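You operate a simulated robot arm through the tools that you are given. There is no shell and no other tool. Be economical: measure what you need, move in short steps, check, and stop when the job is done.

You run a simulated two-armed robot. Do the job below in one go: nothing can be reset, and whatever is moved stays where it is left.

## Task
Take the red-and-white checked tea towel from the washer top and lay it out flat on the dryer top.

Only the result counts: the job must be done as asked and must still hold three seconds after the hand-in. Knocking over, shifting, dropping, spilling or breaking anything else fails it. Flat cloth is picked up by pressing the open fingertips on it (5 to 10 N) and closing them slowly along it; thin cloth reads only 2 to 8 mm in the jaws.

## Robot
Two 7-joint arms with two-finger grippers on one trunk, on a base that drives. Base frame: it is fixed to the floor where the robot stands at the start and does not move with it; the origin is under the middle of the robot, x ahead of it, y to its left, z up. Readings come in mm, rad, newtons and seconds.
The left shoulder is at the start at [60, 123, 945], the right one opposite. With the tool pointing down near the work surface each hand reaches from about 360 to 800 mm from the robot's upright axis, wherever it stands, measured 20 degrees to its own side. Places, roughly: dryer top [800, -300, 900]. Payload 1.47 kg a hand.
The TCP of each hand is the grasp point between the finger pads, 16 mm short of the fingertips. In the tool frame z runs along the fingers and y along their closing line. The gripper opens to 87 mm. The gripper's body begins 55 mm behind the TCP.
Orientation is that of the tool frame in the base frame, as a unit quaternion [x, y, z, w]. With the fingers straight down and closing along the base's y, the tool's x points along the base's -x, its y along +y and its z along -z.

## Interface
- The arms move only by the tool play_rows. It takes "left_targets", "right_targets" or both (then of equal length, played together; a hand with none holds still); each is one flat list of numbers, 7 for each row, row after row: the closure, from 0 (fully open) to 1 (shut), then the shift along the tool's x, y, z in m, then the turn, a rotation vector about the tool's x, y, z in rad. In form: [gripper, dx, dy, dz, ax, ay, az, gripper, dx, dy, dz, ax, ay, az, ...]. A call has 1 to 12 rows; each row is the pose to reach, as a shift and turn from the pose commanded when the call began, along the tool's axes at that moment. A row lasts 0.2 s, in which the tool goes at most 50 mm and 0.15 rad; a call with a longer step from one row to the next is refused whole, and so is a gripper value outside its range. A pose out of reach is approached as far as the arm can. The call stops where the force on the tool passes 40 N (or 10 N more than at its start, if that is more) or the arm is blocked; 0.2 s more then pass. Each finger travels about 153 mm/s and halts on what it meets, pressing with about 28 N; the grip force reading is that of the motor and also rises with nothing between the fingers. The clock runs only during rows and for 0.2 s after the last one: add rows that repeat a pose to give the fingers time. It gives the time, the measured TCP pose, the force on the tool (base axes), the opening and the grip force at its end, in the units of the frame above (readings bear some noise), with the torque about the TCP (base axes, N m) and any sound that the robot's microphone picked up.
- Cameras (640 x 400 px; columns grow to the right, rows downward): "scene" is now at [93.2, -15.9, 1513.6]; the picture's right is [-0.23, -0.97, 0.00], its down [-0.66, 0.16, -0.73] and it looks along [0.71, -0.17, -0.68] (base axes); focal length 266 px, centre (320, 200). "left" rides on the left gripper at [73, -12, -90] in its tool frame; the picture's right is [0.16, 0.99, 0.00], its down [-0.72, 0.12, -0.68] and it looks along [-0.67, 0.11, 0.73] (tool axes); focal length 247 px, centre (320, 200). "right" rides on the right gripper at [73, 12, -89] in its tool frame; the picture's right is [-0.16, 0.99, 0.00], its down [-0.72, -0.12, -0.68] and it looks along [-0.67, -0.11, 0.73] (tool axes); focal length 247 px, centre (320, 200). There is no depth. A picture from a camera that has moved, and an enlarged one, comes with that camera's place and axes in the base frame and with its lens. The place of the scene camera against the robot may be out by one fixed shift of up to 12 mm in any direction.
- grab_frame(camera): a new picture of that camera. The clock stands still meanwhile.
- slide_trunk(by): slides the trunk up (or, below 0, down) by that many mm; the arms and the scene camera ride with it, the base frame stays. It gives what a move gives, with no picture.
- drive_base(legs): drives the robot by 1 to 6 legs, each [ahead, left, turn to the left] in mm, mm and rad, along the robot's own axes; the way and the turn of a leg run together, so that a leg with both is an arc; at most 1500 mm and 3.142 rad a leg. The arms and the cameras ride along, it lands a little off, and it stops where it bumps. It gives what a move gives.
- head_to(pan, tilt): turns the head with the scene camera to pan (to the left, within 2.094 rad either way) and tilt (down, from -0.506 to 1.204), counted from straight ahead of the robot. It gives what a move gives.
- inspect(camera, box): a new picture of the part [left, top, right, bottom] of that camera's present view, enlarged. The clock stands still meanwhile.
- close_job(): hands the job in; it is judged then, once.

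Work in short steps. Places have to be worked out from the pictures, the camera data and where the tool is seen: move nearer, look again, correct. Check each grasp and each placing, and mend what went wrong. You have 120 turns and 92 pictures in all, those below and enlarged ones among them. Open the grippers and draw the arms clear of the work before you hand the job in, unless the task says otherwise; then end with one line.

The tools are called after "Call:" as name(argument=value, ...) on one line, values as JSON. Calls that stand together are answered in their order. play_rows: Moves the arms, as the interface text tells. Its arguments: {"type":"object","properties":{"left_targets":{"type":"array"},"right_targets":{"type":"array"}},"required":[]} The other tools are called the same way: slide_trunk (by) slides the trunk up or down; drive_base (legs) drives the base; head_to (pan, tilt) turns the head that bears the scene camera; grab_frame (camera) takes a picture; inspect (camera, box) takes an enlarged picture of a part of a camera's view; close_job () hands the job in.

At the start:

```text
clock: 0.0
left_ee_pos: [509.6, 170.1, 1123.7]
left_tool_rot: [0.0, 1.0, 0.0, 0.0]
left_ft_force: [0.7, -0.6, -0.4]
left_ft_torque: [-0.01, 0.0, -0.04]
left_opening: 87.1
left_gripper_force: 0.1
right_ee_pos: [393.3, -247.1, 1179.8]
right_tool_rot: [0.001, 1.0, -0.001, 0.0]
right_ft_force: [-0.1, -0.1, 0.2]
right_ft_torque: [-0.01, -0.04, 0.01]
right_opening: 87.0
right_gripper_force: 0.1
trunk travel left (down, up): [-100.0, 130.0]
robot x, y, heading: [2.4, -0.0, -0.001]
head pan, tilt: [-0.236, 0.747]
```

scene: 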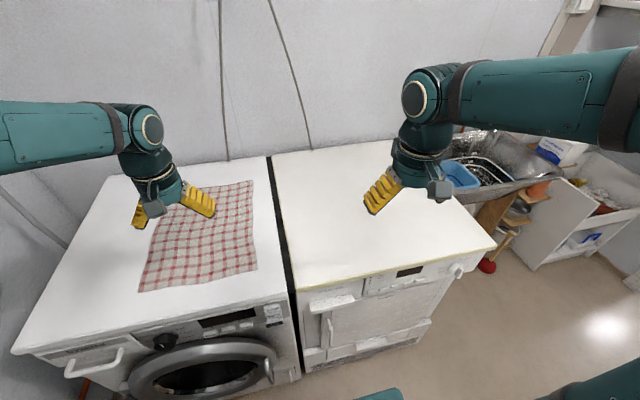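
right: 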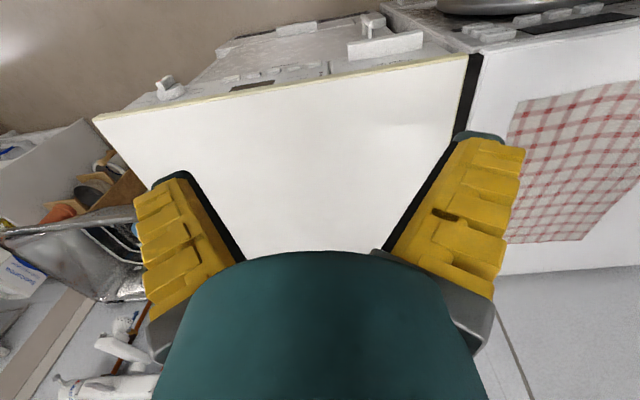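
left: 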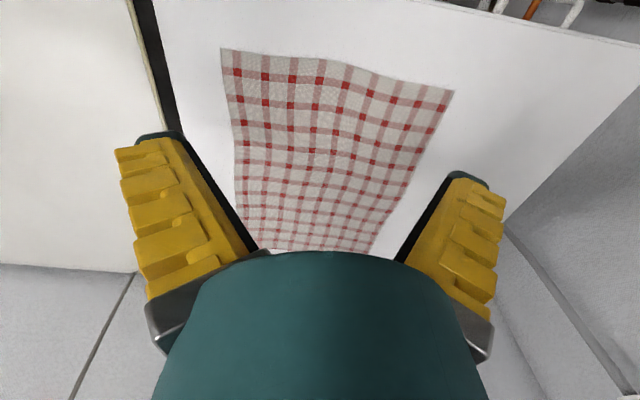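

The towel appears to span x≈515–880, y≈57–341 at z≈900. The dryer top spans about x 430–1050, y −40…−620. I'll look left before driving that way.

Call:
head_to(pan=0.9, tilt=0.75)

Call:
grab_frame(camera="scene")

```text
clock: 1.4
left_ee_pos: [509.6, 170.0, 1123.9]
left_tool_rot: [0.0, 1.0, 0.0, -0.001]
left_ft_force: [-0.5, 0.4, 0.0]
left_ft_torque: [0.0, -0.01, 0.0]
left_opening: 86.8
left_gripper_force: 0.1
right_ee_pos: [393.4, -247.3, 1180.3]
right_tool_rot: [0.0, 1.0, 0.0, -0.001]
right_ft_force: [0.4, -0.7, 0.3]
right_ft_torque: [0.02, -0.01, -0.01]
right_opening: 86.9
right_gripper_force: 0.0
trunk travel left (down, up): [-100.0, 130.0]
robot x, y, heading: [-0.1, 3.3, 0.004]
head pan, tilt: [0.901, 0.75]
```

```text
88 pictures are left
camera scene: at [64.0, 68.4, 1513.3], right [0.78, -0.62, 0.0], down [-0.42, -0.53, -0.73], along [0.45, 0.57, -0.68], focal length 266 px, centre (320, 200)
```

scene: 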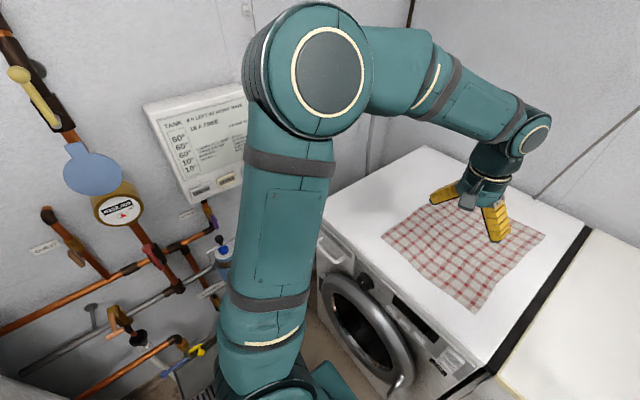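

The left wall is at roughly y≈900 with pipes in front of it, so a modest shift left is safe. I'll drive 140 mm left and point the head back at the work.

Call:
drive_base(legs=[[0, 140, 0]])

Call:
head_to(pan=0.0, tilt=0.8)

Call:
grab_frame(camera="scene")

Call:
grab_frame(camera="left")

```text
clock: 3.2
left_ee_pos: [507.8, 311.1, 1125.0]
left_tool_rot: [-0.002, 1.0, 0.0, -0.001]
left_ft_force: [0.1, 0.5, -0.2]
left_ft_torque: [-0.02, 0.02, 0.0]
left_opening: 86.9
left_gripper_force: 0.1
right_ee_pos: [394.5, -107.4, 1180.2]
right_tool_rot: [-0.001, 1.0, -0.001, 0.0]
right_ft_force: [0.1, 0.8, -0.3]
right_ft_torque: [-0.02, 0.04, -0.02]
right_opening: 87.1
right_gripper_force: 0.1
trunk travel left (down, up): [-100.0, 130.0]
robot x, y, heading: [0.8, 142.7, 0.001]
head pan, tilt: [0.901, 0.75]
```

```text
clock: 4.4
left_ee_pos: [509.3, 310.1, 1123.4]
left_tool_rot: [-0.002, 1.0, 0.0, 0.0]
left_ft_force: [-1.3, -0.1, -0.1]
left_ft_torque: [0.02, -0.07, -0.03]
left_opening: 87.1
left_gripper_force: 0.0
right_ee_pos: [393.4, -107.7, 1180.4]
right_tool_rot: [-0.002, 1.0, 0.0, 0.001]
right_ft_force: [0.0, -0.7, 0.6]
right_ft_torque: [-0.01, 0.03, -0.05]
right_opening: 87.2
right_gripper_force: 0.1
trunk travel left (down, up): [-100.0, 130.0]
robot x, y, heading: [-2.8, 135.7, 0.002]
head pan, tilt: [0.0, 0.799]
```

```text
87 pictures are left
camera scene: at [92.9, 142.4, 1509.3], right [0.0, -1.0, 0.0], down [-0.72, 0.0, -0.7], along [0.7, 0.0, -0.72], focal length 266 px, centre (320, 200)
```

scene: 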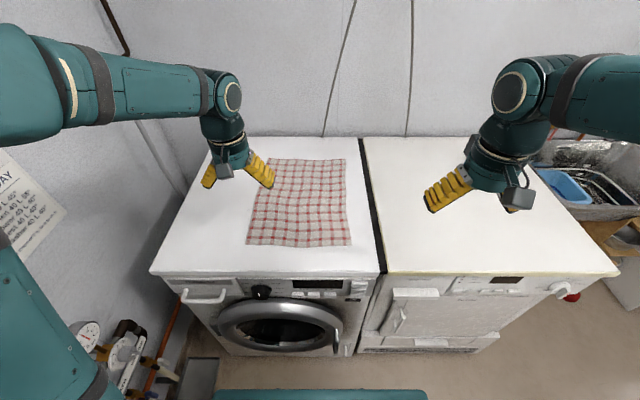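

```text
86 pictures are left
camera left: at [436.6, 296.8, 1213.9], right [-0.16, 0.99, 0.0], down [0.72, 0.12, 0.68], along [0.67, 0.11, -0.73], focal length 247 px, centre (320, 200)
```

left: 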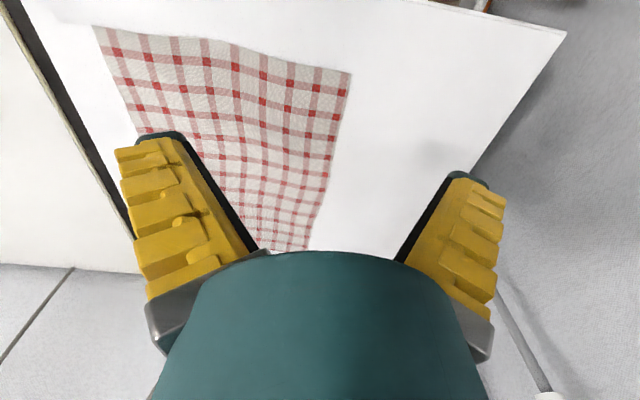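

The fresh view puts the near edge at x≈515 with corners at y≈57 and y≈345. I'll bring both hands above those corners, half closed (≈45 mm).

Call:
play_rows(left_targets=[0.1, -0.003, 0, 0.02, 0, 0, 0, 0.2, -0.006, 0.001, 0.04, 0, 0, 0, 0.3, -0.009, 0.002, 0.06, 0, 0, 0, 0.4, -0.012, 0.003, 0.08, 0, 0, 0, 0.48, -0.015, 0.004, 0.1, 0, 0, 0, 0.48, -0.02, 0.005, 0.12, 0, 0, 0, 0.48, -0.025, 0.005, 0.14, 0, 0, 0, 0.48, -0.025, 0.005, 0.163, 0, 0, 0, 0.48, -0.025, 0.005, 0.163, 0, 0, 0], right_targets=[0.1, -0.018, 0.024, 0.027, 0, 0, 0, 0.2, -0.035, 0.049, 0.055, 0, 0, 0, 0.3, -0.053, 0.073, 0.082, 0, 0, 0, 0.4, -0.07, 0.098, 0.11, 0, 0, 0, 0.48, -0.088, 0.122, 0.137, 0, 0, 0, 0.48, -0.105, 0.146, 0.165, 0, 0, 0, 0.48, -0.123, 0.17, 0.192, 0, 0, 0, 0.48, -0.14, 0.195, 0.22, 0, 0, 0, 0.48, -0.14, 0.195, 0.22, 0, 0, 0])

Call:
grab_frame(camera="left")

Call:
grab_frame(camera="right")

Call:
grab_frame(camera="scene")

```text
clock: 6.4
left_ee_pos: [533.9, 314.7, 961.4]
left_tool_rot: [-0.002, 1.0, -0.001, 0.0]
left_ft_force: [-1.4, -0.1, -0.6]
left_ft_torque: [0.03, -0.01, 0.01]
left_opening: 50.9
left_gripper_force: 4.1
right_ee_pos: [534.5, 87.0, 958.0]
right_tool_rot: [-0.001, 1.0, 0.0, 0.001]
right_ft_force: [0.8, -0.2, 0.7]
right_ft_torque: [0.0, 0.02, 0.01]
right_opening: 51.0
right_gripper_force: 3.9
trunk travel left (down, up): [-100.0, 130.0]
robot x, y, heading: [-0.5, 139.2, 0.006]
head pan, tilt: [0.0, 0.799]
```

```text
85 pictures are left
camera left: at [461.8, 301.2, 1051.4], right [-0.16, 0.99, 0.0], down [0.72, 0.12, 0.68], along [0.67, 0.11, -0.73], focal length 247 px, centre (320, 200)
```

left: 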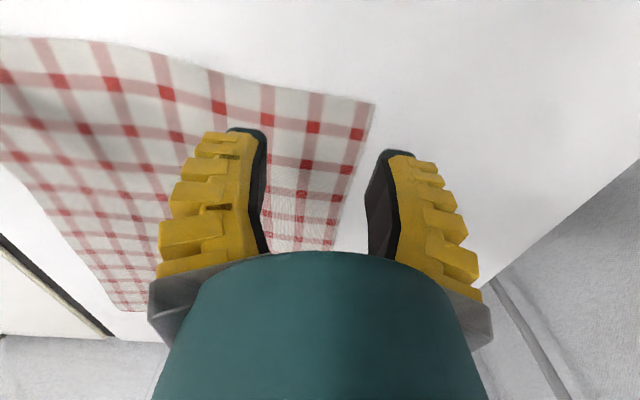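

```text
84 pictures are left
camera right: at [461.0, 98.9, 1048.9], right [0.16, 0.99, 0.0], down [0.72, -0.11, 0.68], along [0.67, -0.11, -0.73], focal length 247 px, centre (320, 200)
```

right: 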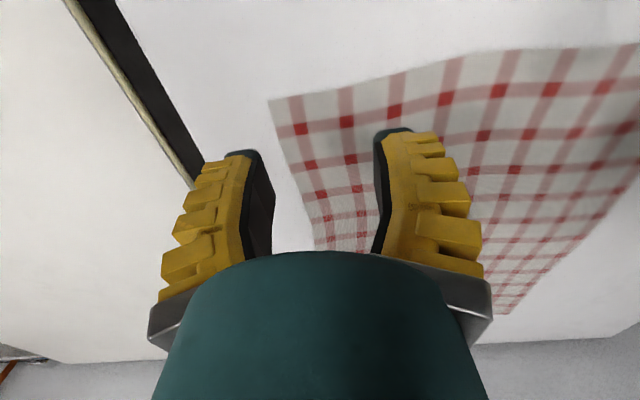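

```text
83 pictures are left
camera scene: at [92.1, 142.0, 1509.5], right [0.0, -1.0, 0.0], down [-0.72, 0.0, -0.7], along [0.7, 0.0, -0.72], focal length 266 px, centre (320, 200)
```

scene: 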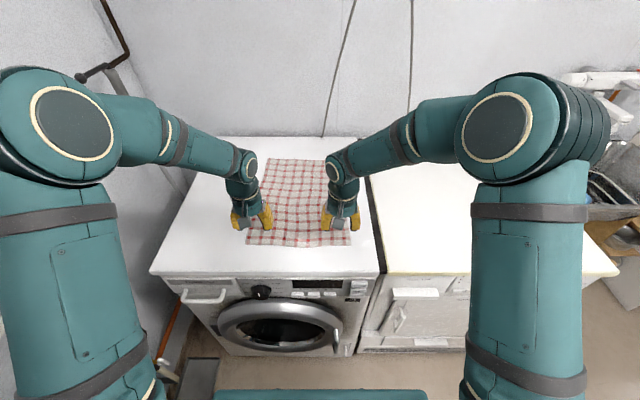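

The left corner is at (516, 344) and the right at (512, 58). The outer fingers overhang the sides, so I shift both hands inward and narrow to ≈40 mm. Then I descend to just above the cloth.

Call:
play_rows(left_targets=[0.54, 0, -0.009, 0, 0, 0, 0, 0.54, 0, -0.009, 0.015, 0, 0, 0, 0.54, 0, -0.009, 0.03, 0, 0, 0, 0.54, 0, -0.009, 0.04, 0, 0, 0], right_targets=[0.54, 0, 0.009, 0, 0, 0, 0, 0.54, 0, 0.009, 0.015, 0, 0, 0, 0.54, 0, 0.009, 0.03, 0, 0, 0, 0.54, 0, 0.009, 0.04, 0, 0, 0])

Call:
grab_frame(camera="left")

Call:
grab_frame(camera="right")

```text
clock: 7.4
left_ee_pos: [536.0, 306.6, 920.7]
left_tool_rot: [-0.003, 1.0, 0.0, 0.0]
left_ft_force: [-0.4, -0.3, -0.3]
left_ft_torque: [-0.01, 0.02, 0.0]
left_opening: 45.9
left_gripper_force: 4.1
right_ee_pos: [533.3, 98.2, 917.1]
right_tool_rot: [-0.001, 1.0, 0.0, 0.0]
right_ft_force: [0.1, 1.5, 0.3]
right_ft_torque: [0.01, -0.01, 0.01]
right_opening: 45.8
right_gripper_force: 4.3
trunk travel left (down, up): [-100.0, 130.0]
robot x, y, heading: [-1.8, 140.1, 0.004]
head pan, tilt: [0.0, 0.799]
```

```text
82 pictures are left
camera left: at [462.8, 293.0, 1011.1], right [-0.16, 0.99, 0.0], down [0.72, 0.12, 0.68], along [0.67, 0.11, -0.73], focal length 247 px, centre (320, 200)
```

left: 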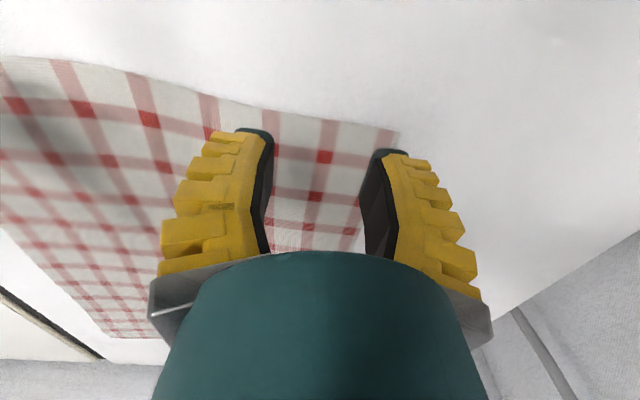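

```text
81 pictures are left
camera right: at [459.9, 109.2, 1008.9], right [0.16, 0.99, 0.0], down [0.72, -0.11, 0.68], along [0.67, -0.11, -0.73], focal length 247 px, centre (320, 200)
```

right: 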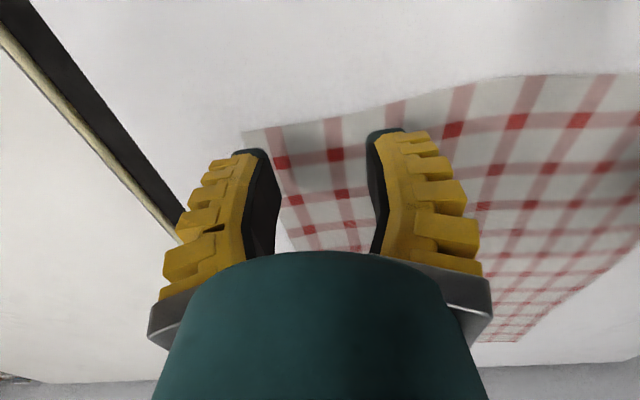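

The outer fingers are right at the side edges, so I shift each 6 mm more inward. Then I descend gently toward contact.

Call:
play_rows(left_targets=[0.54, 0, -0.006, 0, 0, 0, 0, 0.54, 0, -0.006, 0.002, 0, 0, 0, 0.54, 0, -0.006, 0.004, 0, 0, 0, 0.54, 0, -0.006, 0.005, 0, 0, 0], right_targets=[0.54, 0.0, 0.006, -0.001, 0, 0, 0, 0.54, 0, 0.006, 0.0, 0, 0, 0, 0.54, 0, 0.006, 0.001, 0, 0, 0, 0.54, 0, 0.006, 0.002, 0, 0, 0])

```text
clock: 8.4
left_ee_pos: [533.4, 300.0, 916.9]
left_tool_rot: [-0.001, 1.0, 0.0, 0.0]
left_ft_force: [0.5, 0.3, 0.3]
left_ft_torque: [-0.03, 0.02, -0.01]
left_opening: 45.8
left_gripper_force: 3.9
right_ee_pos: [534.3, 103.2, 917.7]
right_tool_rot: [-0.002, 1.0, 0.0, 0.0]
right_ft_force: [0.1, 0.1, -0.3]
right_ft_torque: [0.02, 0.0, -0.01]
right_opening: 45.8
right_gripper_force: 3.8
trunk travel left (down, up): [-100.0, 130.0]
robot x, y, heading: [-2.3, 140.4, 0.005]
head pan, tilt: [0.0, 0.799]
```

No contact yet with the TCPs at about 917. I go down another 5 mm in 1 mm steps.

Call:
play_rows(left_targets=[0.54, 0, 0, 0.001, 0, 0, 0, 0.54, 0, 0, 0.002, 0, 0, 0, 0.54, 0, 0, 0.003, 0, 0, 0, 0.54, 0, 0, 0.004, 0, 0, 0], right_targets=[0.54, 0, 0, 0.001, 0, 0, 0, 0.54, 0, 0, 0.002, 0, 0, 0, 0.54, 0, 0, 0.003, 0, 0, 0, 0.54, 0, 0, 0.004, 0, 0, 0])

```text
clock: 9.4
left_ee_pos: [532.8, 299.7, 912.4]
left_tool_rot: [-0.002, 1.0, 0.0, 0.0]
left_ft_force: [0.0, -0.1, 0.4]
left_ft_torque: [0.01, -0.02, 0.01]
left_opening: 45.9
left_gripper_force: 3.7
right_ee_pos: [534.7, 102.1, 913.5]
right_tool_rot: [-0.002, 1.0, -0.001, 0.0]
right_ft_force: [-0.4, 0.3, 0.4]
right_ft_torque: [0.02, -0.04, 0.02]
right_opening: 46.0
right_gripper_force: 4.3
trunk travel left (down, up): [-100.0, 130.0]
robot x, y, heading: [-1.6, 137.9, 0.003]
head pan, tilt: [0.0, 0.799]
```

Still free, so I continue in 1 mm steps.

Call:
play_rows(left_targets=[0.54, 0, 0, 0.001, 0, 0, 0, 0.54, 0, 0, 0.002, 0, 0, 0, 0.54, 0, 0, 0.003, 0, 0, 0, 0.54, 0, 0, 0.004, 0, 0, 0], right_targets=[0.54, 0, 0, 0.001, 0, 0, 0, 0.54, 0, 0, 0.002, 0, 0, 0, 0.54, 0, 0, 0.003, 0, 0, 0, 0.54, 0, 0, 0.004, 0, 0, 0])

Call:
grab_frame(camera="left")

```text
clock: 10.4
left_ee_pos: [533.5, 299.9, 908.1]
left_tool_rot: [-0.002, 1.0, 0.0, 0.0]
left_ft_force: [0.3, 0.7, 0.5]
left_ft_torque: [-0.03, 0.01, 0.01]
left_opening: 45.7
left_gripper_force: 4.0
right_ee_pos: [533.6, 102.9, 909.0]
right_tool_rot: [-0.001, 1.0, 0.001, 0.0]
right_ft_force: [-0.7, -0.7, -0.3]
right_ft_torque: [-0.01, -0.03, 0.0]
right_opening: 45.6
right_gripper_force: 4.4
trunk travel left (down, up): [-100.0, 130.0]
robot x, y, heading: [0.8, 138.9, 0.004]
head pan, tilt: [0.0, 0.799]
```

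```text
80 pictures are left
camera left: at [461.5, 286.6, 997.7], right [-0.16, 0.99, 0.0], down [0.72, 0.12, 0.68], along [0.67, 0.11, -0.73], focal length 247 px, centre (320, 200)
```

left: 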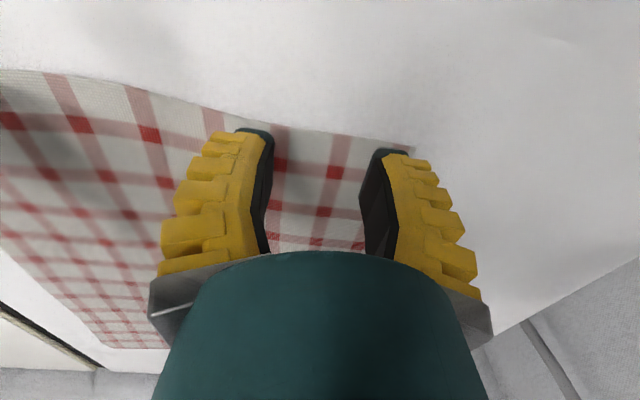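

Triangulating the corners across wrist views gives a surface at z≈872, with corners at ≈(526, 352) and (522, 51). I re-target both hands and go down to about 5 mm above it.

Call:
play_rows(left_targets=[0.54, -0.01, 0.013, 0, 0, 0, 0, 0.54, -0.01, 0.013, 0.006, 0, 0, 0, 0.54, -0.01, 0.013, 0.012, 0, 0, 0, 0.54, -0.01, 0.013, 0.014, 0, 0, 0], right_targets=[0.54, -0.01, -0.013, 0, 0, 0, 0, 0.54, -0.01, -0.013, 0.006, 0, 0, 0, 0.54, -0.01, -0.013, 0.012, 0, 0, 0, 0.54, -0.01, -0.013, 0.015, 0, 0, 0])

Call:
grab_frame(camera="left")

Call:
grab_frame(camera="right")

```text
clock: 11.4
left_ee_pos: [544.0, 313.2, 893.4]
left_tool_rot: [-0.003, 1.0, 0.001, 0.0]
left_ft_force: [0.3, 0.6, -0.5]
left_ft_torque: [-0.02, -0.03, 0.02]
left_opening: 45.9
left_gripper_force: 4.1
right_ee_pos: [544.2, 89.9, 894.8]
right_tool_rot: [-0.002, 1.0, 0.0, 0.0]
right_ft_force: [0.2, -0.5, -0.5]
right_ft_torque: [0.02, 0.01, 0.01]
right_opening: 46.0
right_gripper_force: 4.1
trunk travel left (down, up): [-100.0, 130.0]
robot x, y, heading: [-1.2, 139.8, 0.006]
head pan, tilt: [0.0, 0.799]
```

```text
79 pictures are left
camera left: at [472.0, 299.6, 983.4], right [-0.16, 0.99, 0.0], down [0.72, 0.12, 0.68], along [0.67, 0.11, -0.73], focal length 247 px, centre (320, 200)
```

left: 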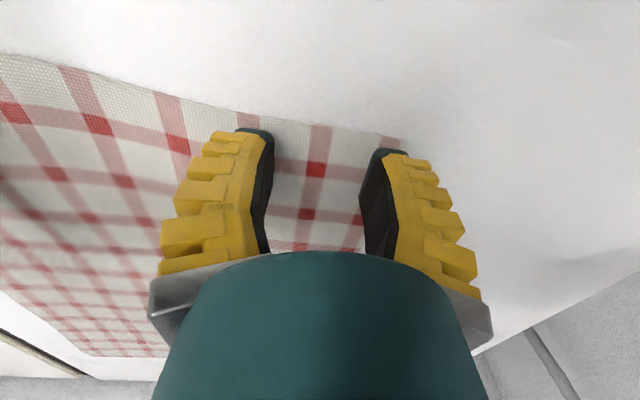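

```text
78 pictures are left
camera right: at [470.5, 101.6, 985.3], right [0.16, 0.99, 0.0], down [0.72, -0.11, 0.68], along [0.67, -0.11, -0.73], focal length 247 px, centre (320, 200)
```

right: 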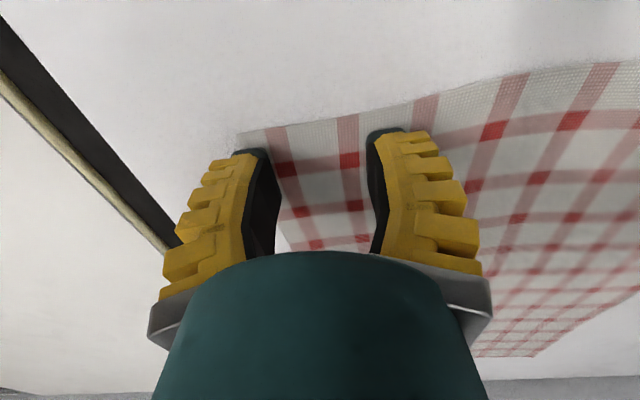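

The geometry agrees: the finger outer edges are ≈6 mm inside the corners, and the tips ≈5 mm above the cloth. I press down in 1 mm steps.

Call:
play_rows(left_targets=[0.54, 0, 0, 0.001, 0, 0, 0, 0.54, 0, 0, 0.002, 0, 0, 0, 0.54, 0, 0, 0.003, 0, 0, 0, 0.54, 0, 0, 0.004, 0, 0, 0], right_targets=[0.54, 0, 0, 0.001, 0, 0, 0, 0.54, 0, 0, 0.002, 0, 0, 0, 0.54, 0, 0, 0.003, 0, 0, 0, 0.54, 0, 0, 0.005, 0, 0, 0])

```text
clock: 12.4
left_ee_pos: [544.1, 313.2, 891.9]
left_tool_rot: [0.0, 1.0, 0.0, 0.002]
left_ft_force: [0.1, 1.1, 17.1]
left_ft_torque: [-0.02, 0.08, 0.0]
left_opening: 43.1
left_gripper_force: 8.6
right_ee_pos: [543.2, 89.5, 891.5]
right_tool_rot: [-0.002, 1.0, 0.0, 0.003]
right_ft_force: [-0.2, 0.0, 10.8]
right_ft_torque: [-0.01, -0.02, 0.02]
right_opening: 44.4
right_gripper_force: 2.8
trunk travel left (down, up): [-100.0, 130.0]
robot x, y, heading: [-2.0, 138.2, 0.001]
head pan, tilt: [0.0, 0.799]
```

Contact: left 17 N, right 11 N, so the surface is at z≈875. I ease off to about 8 N and close slowly along the cloth.

Call:
play_rows(left_targets=[0.54, 0, 0, -0.002, 0, 0, 0, 0.58, 0, 0, -0.002, 0, 0, 0, 0.62, 0, 0, -0.002, 0, 0, 0, 0.66, 0, 0, -0.002, 0, 0, 0, 0.7, 0, 0, -0.002, 0, 0, 0], right_targets=[0.54, 0, 0, -0.0005, 0, 0, 0, 0.58, 0, 0, -0.0005, 0, 0, 0, 0.62, 0, 0, -0.0005, 0, 0, 0, 0.66, 0, 0, -0.0005, 0, 0, 0, 0.7, 0, 0, -0.0005, 0, 0, 0])

Call:
grab_frame(camera="left")

Call:
grab_frame(camera="right")

```text
clock: 13.6
left_ee_pos: [543.6, 313.0, 892.6]
left_tool_rot: [-0.001, 1.0, 0.0, -0.001]
left_ft_force: [0.3, 0.2, 0.9]
left_ft_torque: [0.01, -0.01, 0.01]
left_opening: 27.4
left_gripper_force: 6.9
right_ee_pos: [542.7, 90.8, 890.3]
right_tool_rot: [-0.002, 1.0, 0.001, 0.001]
right_ft_force: [-0.4, -0.3, 12.1]
right_ft_torque: [0.0, 0.02, -0.01]
right_opening: 30.6
right_gripper_force: 2.4
trunk travel left (down, up): [-100.0, 130.0]
robot x, y, heading: [-0.6, 138.2, 0.003]
head pan, tilt: [0.0, 0.799]
```

```text
77 pictures are left
camera left: at [471.1, 300.0, 982.4], right [-0.16, 0.99, 0.0], down [0.72, 0.12, 0.68], along [0.67, 0.11, -0.73], focal length 247 px, centre (320, 200)
```

left: 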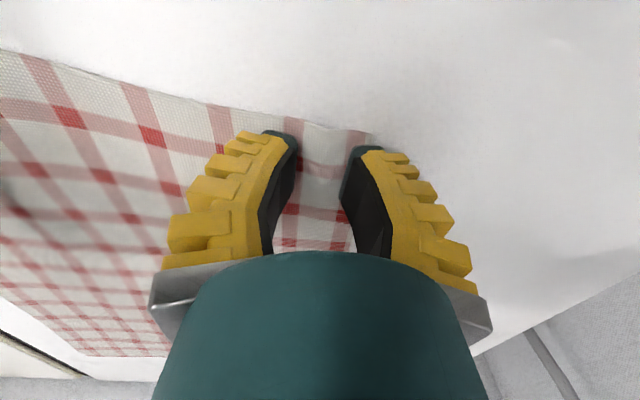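

```text
76 pictures are left
camera right: at [469.2, 101.8, 981.2], right [0.16, 0.99, 0.0], down [0.72, -0.11, 0.68], along [0.67, -0.11, -0.73], focal length 247 px, centre (320, 200)
```

right: 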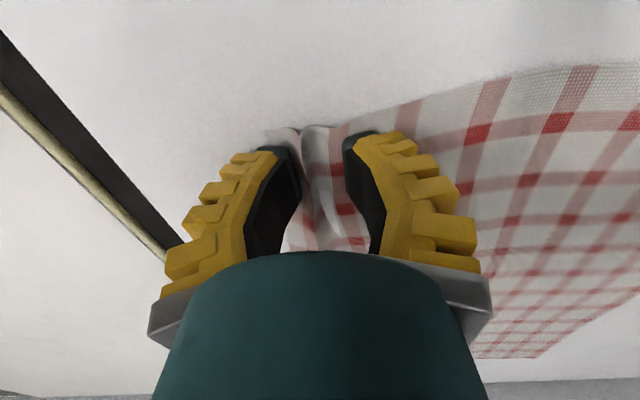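

The right hand is gathering a fold nicely. The left lost pressure, so I press it ~1.5 mm and continue closing both.

Call:
play_rows(left_targets=[0.7, 0, 0, 0.001, 0, 0, 0, 0.7, 0, 0, 0.0015, 0, 0, 0, 0.74, 0, 0, 0.0015, 0, 0, 0, 0.78, 0, 0, 0.0015, 0, 0, 0, 0.82, 0, 0, 0.0015, 0, 0, 0], right_targets=[0.7, 0, 0, 0, 0, 0, 0, 0.74, 0, 0, 0, 0, 0, 0, 0.78, 0, 0, 0, 0, 0, 0, 0.82, 0, 0, 0, 0, 0, 0, 0.86, 0, 0, 0, 0, 0, 0])

Call:
grab_frame(camera="left")

Call:
grab_frame(camera="right")

```text
clock: 14.8
left_ee_pos: [543.7, 313.5, 891.5]
left_tool_rot: [-0.001, 1.0, 0.0, 0.001]
left_ft_force: [0.3, -0.3, 6.9]
left_ft_torque: [-0.03, 0.0, 0.01]
left_opening: 17.9
left_gripper_force: 7.5
right_ee_pos: [542.3, 88.3, 890.4]
right_tool_rot: [-0.002, 1.0, 0.0, 0.0]
right_ft_force: [-0.5, -1.4, 3.3]
right_ft_torque: [-0.01, 0.03, -0.06]
right_opening: 14.2
right_gripper_force: 6.9
trunk travel left (down, up): [-100.0, 130.0]
robot x, y, heading: [-0.6, 140.7, 0.005]
head pan, tilt: [0.0, 0.799]
```

```text
75 pictures are left
camera left: at [471.2, 299.9, 980.7], right [-0.16, 0.99, 0.0], down [0.72, 0.12, 0.68], along [0.67, 0.11, -0.73], focal length 247 px, centre (320, 200)
```

left: 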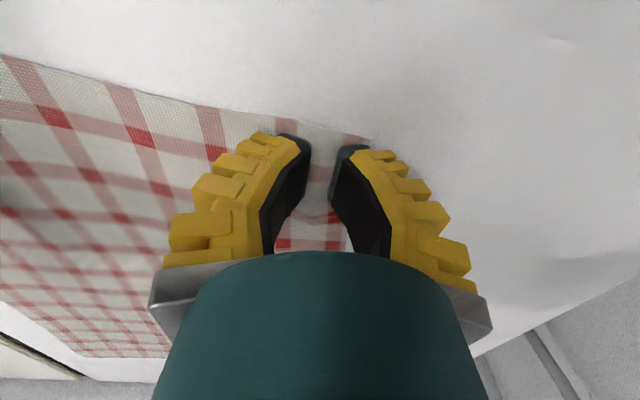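

```text
74 pictures are left
camera right: at [469.1, 101.4, 981.0], right [0.16, 0.99, 0.0], down [0.72, -0.11, 0.68], along [0.67, -0.11, -0.73], focal length 247 px, centre (320, 200)
```

right: 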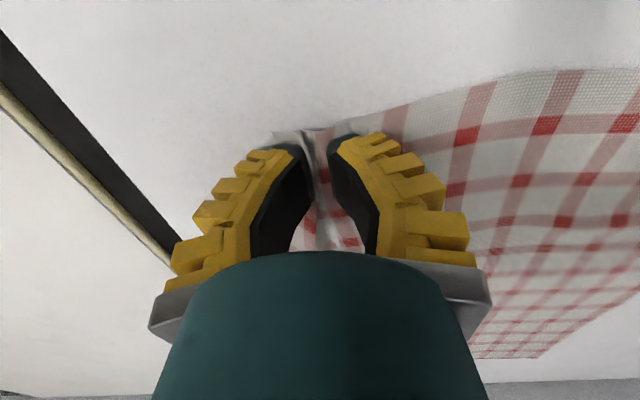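

The right has a proper fold, so I finish closing it. The left slid without gathering, so I raise it, reopen to ≈45 mm, and will press again more firmly.

Call:
play_rows(left_targets=[0.82, 0, 0, -0.004, 0, 0, 0, 0.7, 0, 0, -0.005, 0, 0, 0, 0.54, 0, 0, -0.005, 0, 0, 0, 0.54, 0, -0.003, -0.003, 0, 0, 0, 0.54, 0, -0.003, 0.0, 0, 0, 0, 0.54, 0, -0.003, 0.0, 0, 0, 0], right_targets=[0.9, 0, 0, 0, 0, 0, 0, 0.94, 0, 0, 0, 0, 0, 0, 0.98, 0, 0, 0, 0, 0, 0, 1, 0, 0, 0, 0, 0, 0, 1, 0, 0, 0, 0, 0, 0, 1, 0, 0, 0, 0, 0, 0])

```text
clock: 16.2
left_ee_pos: [544.7, 311.3, 891.1]
left_tool_rot: [-0.002, 1.0, 0.0, 0.001]
left_ft_force: [-0.8, 0.0, 9.6]
left_ft_torque: [-0.34, 0.02, 0.03]
left_opening: 47.7
left_gripper_force: 5.1
right_ee_pos: [543.4, 90.5, 891.9]
right_tool_rot: [-0.001, 1.0, 0.0, 0.001]
right_ft_force: [0.5, -0.4, 6.5]
right_ft_torque: [-0.12, -0.02, -0.01]
right_opening: 0.1
right_gripper_force: 23.7
trunk travel left (down, up): [-100.0, 130.0]
robot x, y, heading: [-1.8, 138.5, 0.003]
head pan, tilt: [0.0, 0.799]
```

The right reads 0.1 mm, so it has likely missed the cloth. I look at both.

Call:
grab_frame(camera="right")

Call:
grab_frame(camera="left")

```text
73 pictures are left
camera right: at [469.1, 101.7, 981.2], right [0.16, 0.99, 0.0], down [0.72, -0.11, 0.68], along [0.67, -0.11, -0.73], focal length 247 px, centre (320, 200)
```

right: 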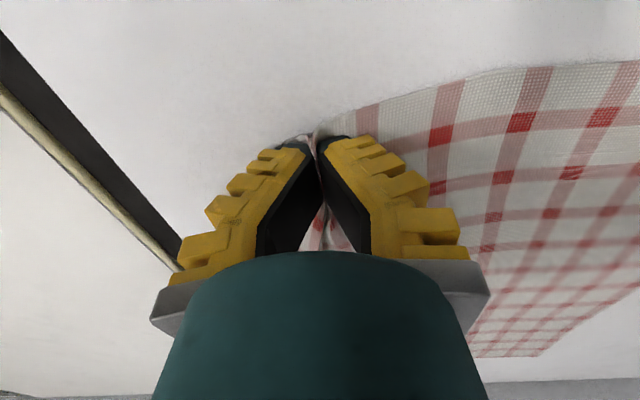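

```text
72 pictures are left
camera left: at [471.9, 296.4, 981.0], right [-0.16, 0.99, 0.0], down [0.72, 0.12, 0.68], along [0.67, 0.11, -0.73], focal length 247 px, centre (320, 200)
```

left: 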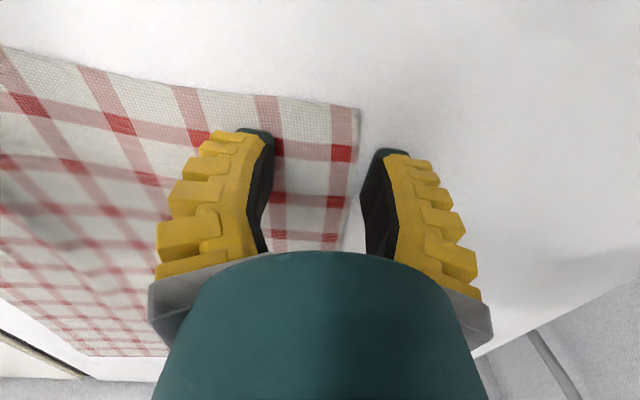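

There's cloth visible between the right pads. I test by lifting the right hand 25 mm, and lift the left clear too.

Call:
play_rows(left_targets=[0.54, 0, 0, -0.004, 0, 0, 0, 0.54, 0, 0, -0.008, 0, 0, 0, 0.54, 0, 0, -0.008, 0, 0, 0, 0.54, 0, 0, -0.008, 0, 0, 0], right_targets=[1, 0, 0, -0.006, 0, 0, 0, 1, 0, 0, -0.012, 0, 0, 0, 1, 0, 0, -0.018, 0, 0, 0, 1, 0, 0, -0.025, 0, 0, 0])

Call:
grab_frame(camera="right")

Call:
grab_frame(camera="left")

Call:
inspect(camera="scene", box=[210, 140, 400, 260])

```text
clock: 17.2
left_ee_pos: [544.0, 311.0, 898.7]
left_tool_rot: [-0.002, 1.0, -0.001, 0.0]
left_ft_force: [0.2, -0.1, -0.4]
left_ft_torque: [-0.01, 0.0, 0.01]
left_opening: 45.6
left_gripper_force: 3.9
right_ee_pos: [543.7, 87.6, 914.8]
right_tool_rot: [-0.002, 1.0, 0.0, 0.0]
right_ft_force: [-0.6, 0.2, -0.5]
right_ft_torque: [-0.01, 0.02, -0.01]
right_opening: 0.0
right_gripper_force: 30.3
trunk travel left (down, up): [-100.0, 130.0]
robot x, y, heading: [1.4, 138.7, 0.006]
head pan, tilt: [0.0, 0.799]
```

```text
71 pictures are left
camera right: at [469.2, 100.9, 1005.5], right [0.16, 0.99, 0.0], down [0.72, -0.11, 0.68], along [0.67, -0.11, -0.73], focal length 247 px, centre (320, 200)
```

right: 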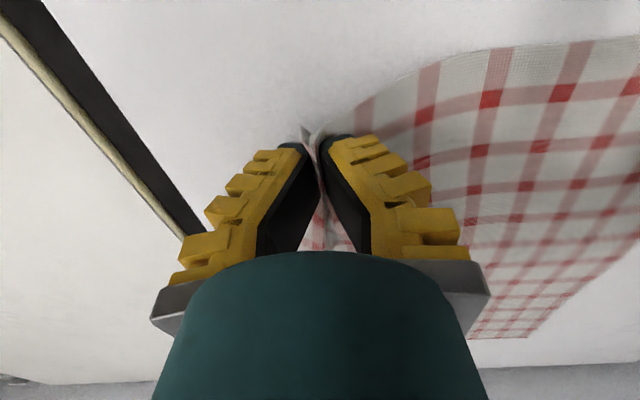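

```text
70 pictures are left
camera left: at [471.6, 296.3, 988.7], right [-0.16, 0.99, 0.0], down [0.72, 0.12, 0.68], along [0.67, 0.11, -0.73], focal length 247 px, centre (320, 200)
```

left: 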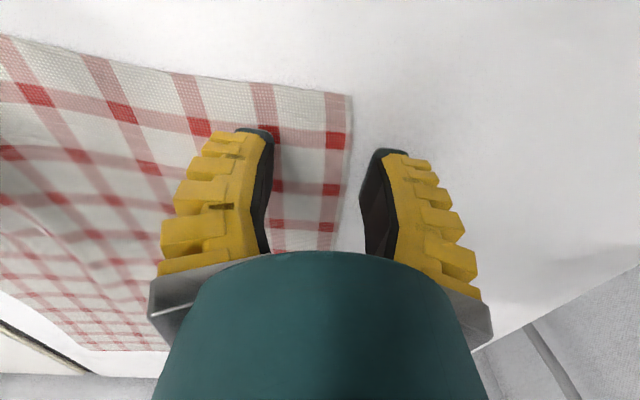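

```text
3.33 times, centred on (305, 200) of scene
camera zoom: at [92.7, 142.4, 1509.3], right [0.0, -1.0, 0.0], down [-0.72, 0.0, -0.7], along [0.7, 0.0, -0.72], focal length 886 px, centre (370, 200)
```

zoom: 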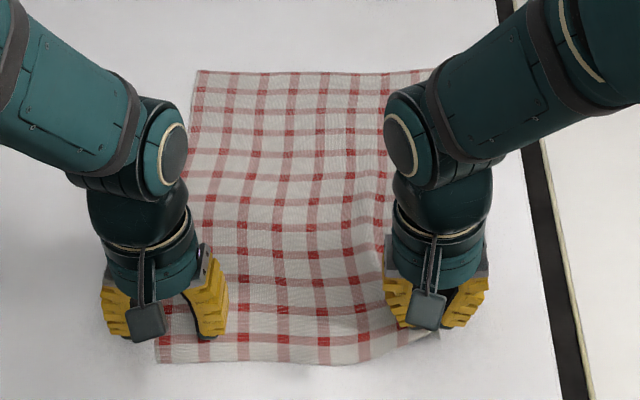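

The right hand does hold the cloth: it lifts with the hand. The left corner has moved to ≈(510, 315), so I move the left hand over it and bring the right down 10 mm for slack.

Call:
play_rows(left_targets=[0.54, 0.008, -0.017, -0.006, 0, 0, 0, 0.54, 0.014, -0.034, -0.006, 0, 0, 0, 0.54, 0.014, -0.034, 0.0, 0, 0, 0, 0.54, 0.014, -0.034, 0.004, 0, 0, 0], right_targets=[1, 0, 0, 0.005, 0, 0, 0, 1, 0, 0, 0.01, 0, 0, 0, 1, 0, 0, 0.01, 0, 0, 0, 1, 0, 0, 0.01, 0, 0, 0])

Call:
grab_frame(camera="left")

```text
clock: 18.2
left_ee_pos: [530.5, 275.8, 894.8]
left_tool_rot: [-0.002, 1.0, 0.0, 0.001]
left_ft_force: [0.0, 0.7, -0.6]
left_ft_torque: [0.01, -0.01, 0.01]
left_opening: 45.7
left_gripper_force: 4.1
right_ee_pos: [542.5, 89.6, 906.0]
right_tool_rot: [-0.002, 1.0, 0.0, 0.0]
right_ft_force: [0.5, -0.2, -0.2]
right_ft_torque: [0.0, 0.01, 0.01]
right_opening: 0.0
right_gripper_force: 28.7
trunk travel left (down, up): [-100.0, 130.0]
robot x, y, heading: [-1.9, 138.2, 0.001]
head pan, tilt: [0.0, 0.799]
```

```text
68 pictures are left
camera left: at [457.7, 262.3, 984.3], right [-0.16, 0.99, 0.0], down [0.72, 0.12, 0.68], along [0.67, 0.11, -0.73], focal length 247 px, centre (320, 200)
```

left: 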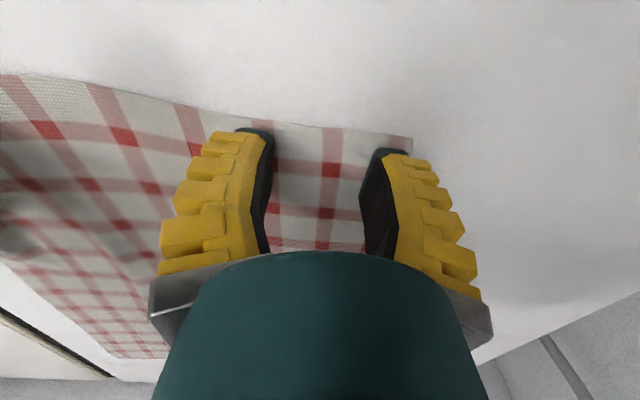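

The left fingertips are now framed on the corner. I press down about 4.5 mm.

Call:
play_rows(left_targets=[0.54, 0, 0, 0.002, 0, 0, 0, 0.54, 0, 0, 0.003, 0, 0, 0, 0.54, 0, 0, 0.004, 0, 0, 0, 0.54, 0, 0, 0.0045, 0, 0, 0])

```text
clock: 19.2
left_ee_pos: [530.2, 275.0, 891.7]
left_tool_rot: [-0.001, 1.0, -0.001, 0.002]
left_ft_force: [1.2, -1.3, 16.3]
left_ft_torque: [0.07, 0.15, 0.01]
left_opening: 39.0
left_gripper_force: 1.4
right_ee_pos: [542.0, 89.7, 906.2]
right_tool_rot: [-0.002, 1.0, 0.0, 0.0]
right_ft_force: [0.6, 0.5, 1.3]
right_ft_torque: [-0.15, -0.04, 0.0]
right_opening: 0.1
right_gripper_force: 23.7
trunk travel left (down, up): [-100.0, 130.0]
robot x, y, heading: [0.6, 136.8, 0.001]
head pan, tilt: [0.0, 0.799]
```

16 N is a little high, so I back off 0.6 mm and close slowly.

Call:
play_rows(left_targets=[0.54, 0, 0, -0.0006, 0, 0, 0, 0.58, 0, 0, -0.0006, 0, 0, 0, 0.62, 0, 0, -0.0006, 0, 0, 0, 0.66, 0, 0, -0.0006, 0, 0, 0, 0.7, 0, 0, -0.0006, 0, 0, 0])

Call:
grab_frame(camera="left")

```text
clock: 20.4
left_ee_pos: [529.1, 276.7, 890.7]
left_tool_rot: [-0.003, 1.0, 0.0, 0.0]
left_ft_force: [-0.3, -1.1, 19.4]
left_ft_torque: [0.06, 0.09, -0.03]
left_opening: 24.5
left_gripper_force: 0.9
right_ee_pos: [542.2, 89.1, 906.1]
right_tool_rot: [-0.002, 1.0, 0.0, 0.001]
right_ft_force: [0.1, 2.5, 0.1]
right_ft_torque: [-0.06, 0.02, 0.0]
right_opening: 0.0
right_gripper_force: 29.4
trunk travel left (down, up): [-100.0, 130.0]
robot x, y, heading: [-0.6, 139.0, -0.0]
head pan, tilt: [0.0, 0.799]
```

```text
67 pictures are left
camera left: at [457.3, 262.2, 980.7], right [-0.16, 0.99, 0.0], down [0.72, 0.12, 0.68], along [0.67, 0.11, -0.73], focal length 247 px, centre (320, 200)
```

left: 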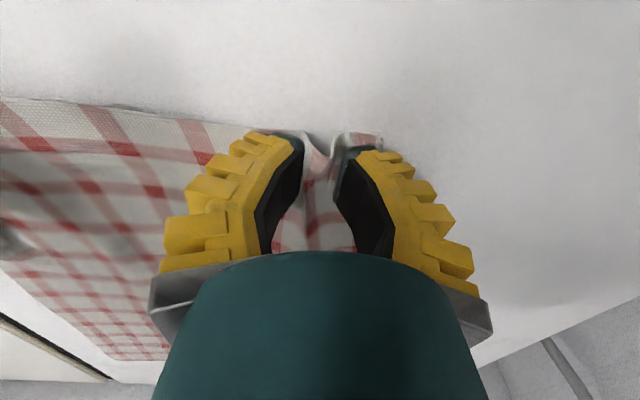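

A fold is forming in the left hand. I ease the pressure slightly and finish closing.

Call:
play_rows(left_targets=[0.74, 0, 0, -0.0005, 0, 0, 0, 0.78, 0, 0, -0.0005, 0, 0, 0, 0.82, 0, 0, -0.0005, 0, 0, 0, 0.86, 0, 0, -0.0005, 0, 0, 0, 0.9, 0, 0, -0.0005, 0, 0, 0, 0.95, 0, 0, -0.0005, 0, 0, 0, 1, 0, 0, -0.0005, 0, 0, 0, 1, 0, 0, -0.0005, 0, 0, 0, 1, 0, 0, -0.0005, 0, 0, 0, 1, 0, 0, -0.01, 0, 0, 0, 1, 0, 0, -0.02, 0, 0, 0])

Call:
grab_frame(camera="left")

Call:
inspect(camera="scene", box=[210, 140, 400, 260])

```text
clock: 22.8
left_ee_pos: [531.2, 276.4, 909.5]
left_tool_rot: [-0.002, 1.0, 0.0, 0.001]
left_ft_force: [-0.5, -1.0, -0.3]
left_ft_torque: [-0.02, 0.01, -0.02]
left_opening: 0.0
left_gripper_force: 27.7
right_ee_pos: [542.9, 89.9, 906.9]
right_tool_rot: [-0.002, 1.0, 0.0, 0.0]
right_ft_force: [0.3, 0.6, 0.0]
right_ft_torque: [0.0, -0.02, -0.03]
right_opening: 0.0
right_gripper_force: 26.9
trunk travel left (down, up): [-100.0, 130.0]
robot x, y, heading: [-1.1, 138.1, 0.005]
head pan, tilt: [0.0, 0.799]
```

```text
66 pictures are left
camera left: at [458.3, 262.8, 999.7], right [-0.16, 0.99, 0.0], down [0.72, 0.12, 0.68], along [0.67, 0.11, -0.73], focal length 247 px, centre (320, 200)
```

left: 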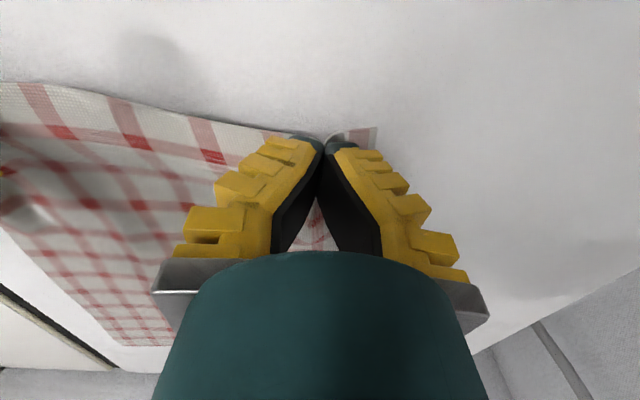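

```text
3.33 times, centred on (305, 200) of scene
camera zoom: at [92.9, 142.4, 1509.3], right [0.0, -1.0, 0.0], down [-0.72, 0.0, -0.7], along [0.7, 0.0, -0.72], focal length 886 px, centre (370, 200)
```

zoom: 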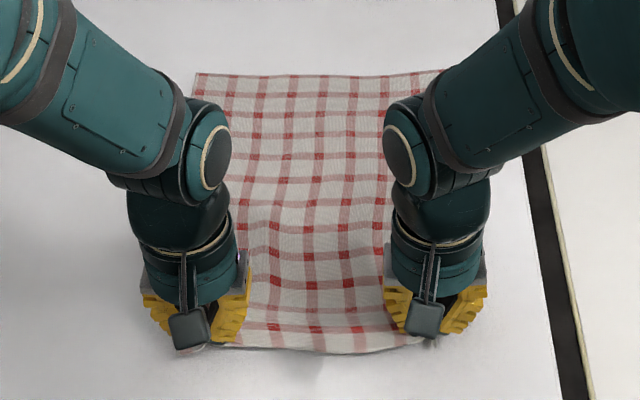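

Both hands seem to hold. I lift both 80 mm and check.

Call:
play_rows(left_targets=[1, 0, 0, -0.016, 0, 0, 0, 1, 0, 0, -0.032, 0, 0, 0, 1, 0, 0, -0.048, 0, 0, 0, 1, 0, 0, -0.064, 0, 0, 0, 1, 0, 0, -0.08, 0, 0, 0], right_targets=[1, 0, 0, -0.016, 0, 0, 0, 1, 0, 0, -0.032, 0, 0, 0, 1, 0, 0, -0.048, 0, 0, 0, 1, 0, 0, -0.064, 0, 0, 0, 1, 0, 0, -0.083, 0, 0, 0])

Call:
inspect(camera="scene", box=[190, 130, 410, 270])

Call:
grab_frame(camera="left")

Call:
grab_frame(camera="right")

```text
clock: 24.0
left_ee_pos: [529.2, 278.1, 989.9]
left_tool_rot: [-0.002, 1.0, 0.0, 0.0]
left_ft_force: [0.0, -1.1, 0.6]
left_ft_torque: [0.01, 0.03, -0.02]
left_opening: 0.0
left_gripper_force: 28.0
right_ee_pos: [542.0, 89.0, 987.8]
right_tool_rot: [-0.001, 1.0, 0.0, 0.0]
right_ft_force: [0.2, 0.6, -0.1]
right_ft_torque: [0.04, -0.01, -0.02]
right_opening: 0.2
right_gripper_force: 26.9
trunk travel left (down, up): [-100.0, 130.0]
robot x, y, heading: [-1.4, 139.7, 0.002]
head pan, tilt: [0.0, 0.799]
```

```text
2.86 times, centred on (300, 200) of scene
camera zoom: at [92.2, 142.3, 1509.4], right [0.0, -1.0, 0.0], down [-0.72, 0.0, -0.7], along [0.7, 0.0, -0.72], focal length 760 px, centre (377, 200)
```

zoom: 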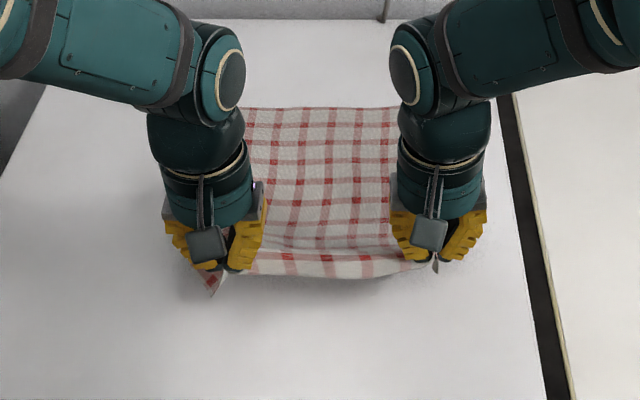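

```text
63 pictures are left
camera left: at [457.5, 262.8, 1079.9], right [-0.16, 0.99, 0.0], down [0.72, 0.12, 0.68], along [0.67, 0.11, -0.73], focal length 247 px, centre (320, 200)
```

left: 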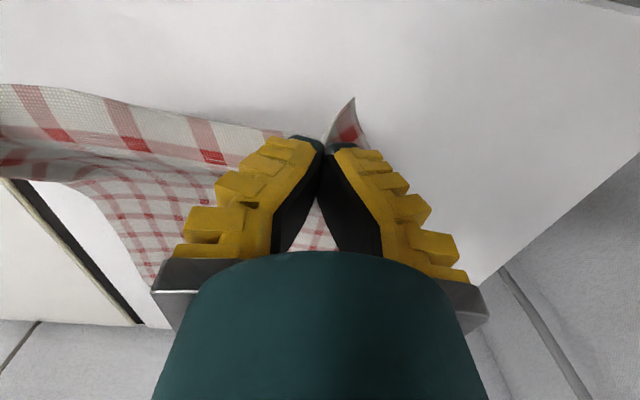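

```text
62 pictures are left
camera right: at [469.0, 101.3, 1078.9], right [0.16, 0.99, 0.0], down [0.72, -0.11, 0.68], along [0.67, -0.11, -0.73], focal length 247 px, centre (320, 200)
```

right: 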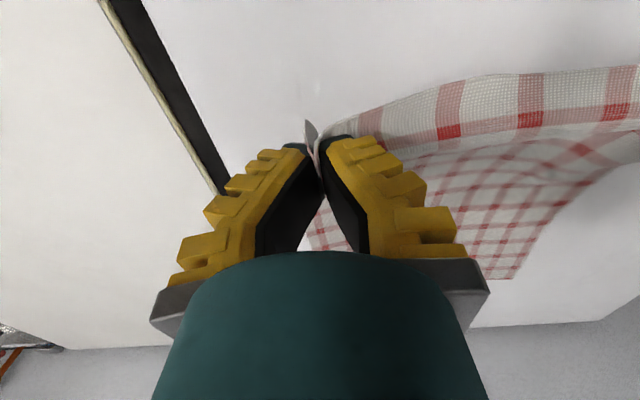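

Both corners are held securely. I raise the arms 190 mm, evening the two x positions and spreading slightly, then raise the trunk.

Call:
play_rows(left_targets=[1, -0.001, 0.001, -0.025, 0, 0, 0, 1, -0.002, 0.002, -0.05, 0, 0, 0, 1, -0.003, 0.003, -0.075, 0, 0, 0, 1, -0.004, 0.004, -0.1, 0, 0, 0, 1, -0.005, 0.005, -0.125, 0, 0, 0, 1, -0.006, 0.006, -0.15, 0, 0, 0, 1, -0.006, 0.007, -0.17, 0, 0, 0, 1, -0.006, 0.008, -0.19, 0, 0, 0], right_targets=[1, 0.001, -0.001, -0.025, 0, 0, 0, 1, 0.002, -0.002, -0.05, 0, 0, 0, 1, 0.003, -0.003, -0.075, 0, 0, 0, 1, 0.004, -0.004, -0.1, 0, 0, 0, 1, 0.005, -0.005, -0.125, 0, 0, 0, 1, 0.006, -0.006, -0.15, 0, 0, 0, 1, 0.006, -0.007, -0.17, 0, 0, 0, 1, 0.006, -0.008, -0.19, 0, 0, 0])

Call:
slide_trunk(by=125)

Call:
grab_frame(camera="scene")

Call:
grab_frame(camera="left")

```text
clock: 25.8
left_ee_pos: [535.1, 286.7, 1180.8]
left_tool_rot: [-0.002, 1.0, 0.0, 0.001]
left_ft_force: [0.6, 0.1, 1.0]
left_ft_torque: [0.01, 0.0, -0.03]
left_opening: 0.0
left_gripper_force: 28.1
right_ee_pos: [538.4, 82.2, 1178.8]
right_tool_rot: [-0.001, 1.0, 0.0, 0.0]
right_ft_force: [0.5, 0.6, -0.7]
right_ft_torque: [-0.02, 0.01, 0.02]
right_opening: 0.1
right_gripper_force: 26.8
trunk travel left (down, up): [-100.0, 130.0]
robot x, y, heading: [2.6, 139.3, 0.003]
head pan, tilt: [0.0, 0.799]
```

```text
clock: 27.4
left_ee_pos: [536.2, 284.6, 1305.2]
left_tool_rot: [-0.001, 1.0, 0.0, -0.001]
left_ft_force: [0.5, 0.1, -0.6]
left_ft_torque: [0.03, -0.03, 0.02]
left_opening: 0.0
left_gripper_force: 28.6
right_ee_pos: [538.4, 81.6, 1302.8]
right_tool_rot: [-0.001, 1.0, 0.0, 0.0]
right_ft_force: [-1.3, 0.0, -1.6]
right_ft_torque: [0.01, 0.02, 0.0]
right_opening: 0.3
right_gripper_force: 29.1
trunk travel left (down, up): [-225.0, 5.0]
robot x, y, heading: [-1.2, 135.7, 0.001]
head pan, tilt: [0.0, 0.799]
```

```text
61 pictures are left
camera scene: at [93.2, 142.4, 1634.2], right [0.0, -1.0, 0.0], down [-0.72, 0.0, -0.7], along [0.7, 0.0, -0.72], focal length 266 px, centre (320, 200)
```

scene: 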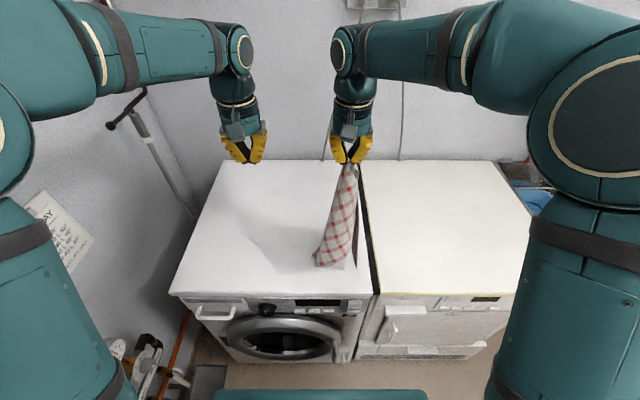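

```text
60 pictures are left
camera left: at [463.3, 271.6, 1395.0], right [-0.16, 0.99, 0.0], down [0.72, 0.12, 0.68], along [0.67, 0.11, -0.73], focal length 247 px, centre (320, 200)
```

left: 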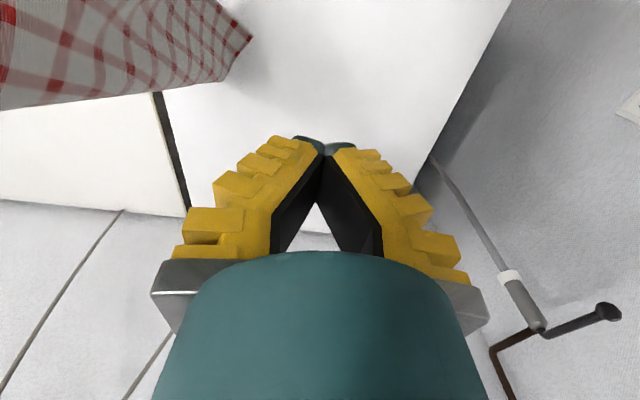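

The left corner slipped out at height; the towel now hangs from the right hand only. I take a closer look at how it hangs.

Call:
inspect(camera="scene", box=[270, 140, 420, 290])

Call:
grab_frame(camera="right")

```text
2.67 times, centred on (345, 215) of scene
camera zoom: at [93.2, 142.4, 1634.2], right [0.0, -1.0, 0.0], down [-0.72, 0.0, -0.7], along [0.7, 0.0, -0.72], focal length 709 px, centre (253, 160)
```

zoom: 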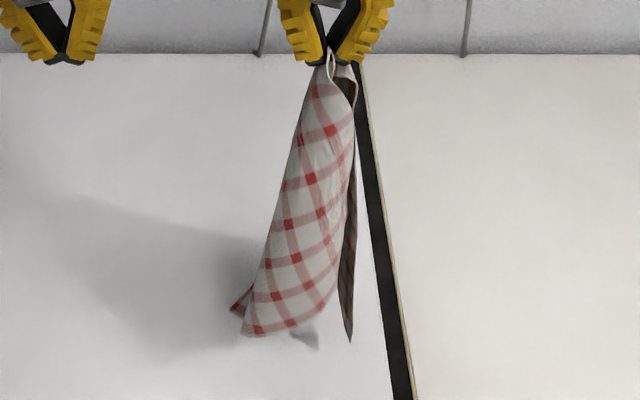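

```text
58 pictures are left
camera right: at [465.1, 94.2, 1392.6], right [0.16, 0.99, 0.0], down [0.72, -0.11, 0.68], along [0.67, -0.11, -0.73], focal length 247 px, centre (320, 200)
```

right: 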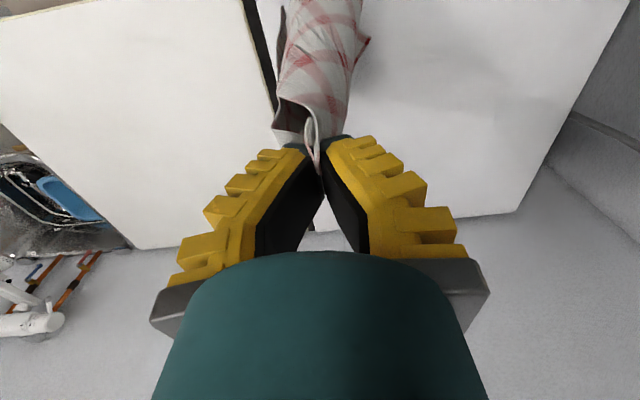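

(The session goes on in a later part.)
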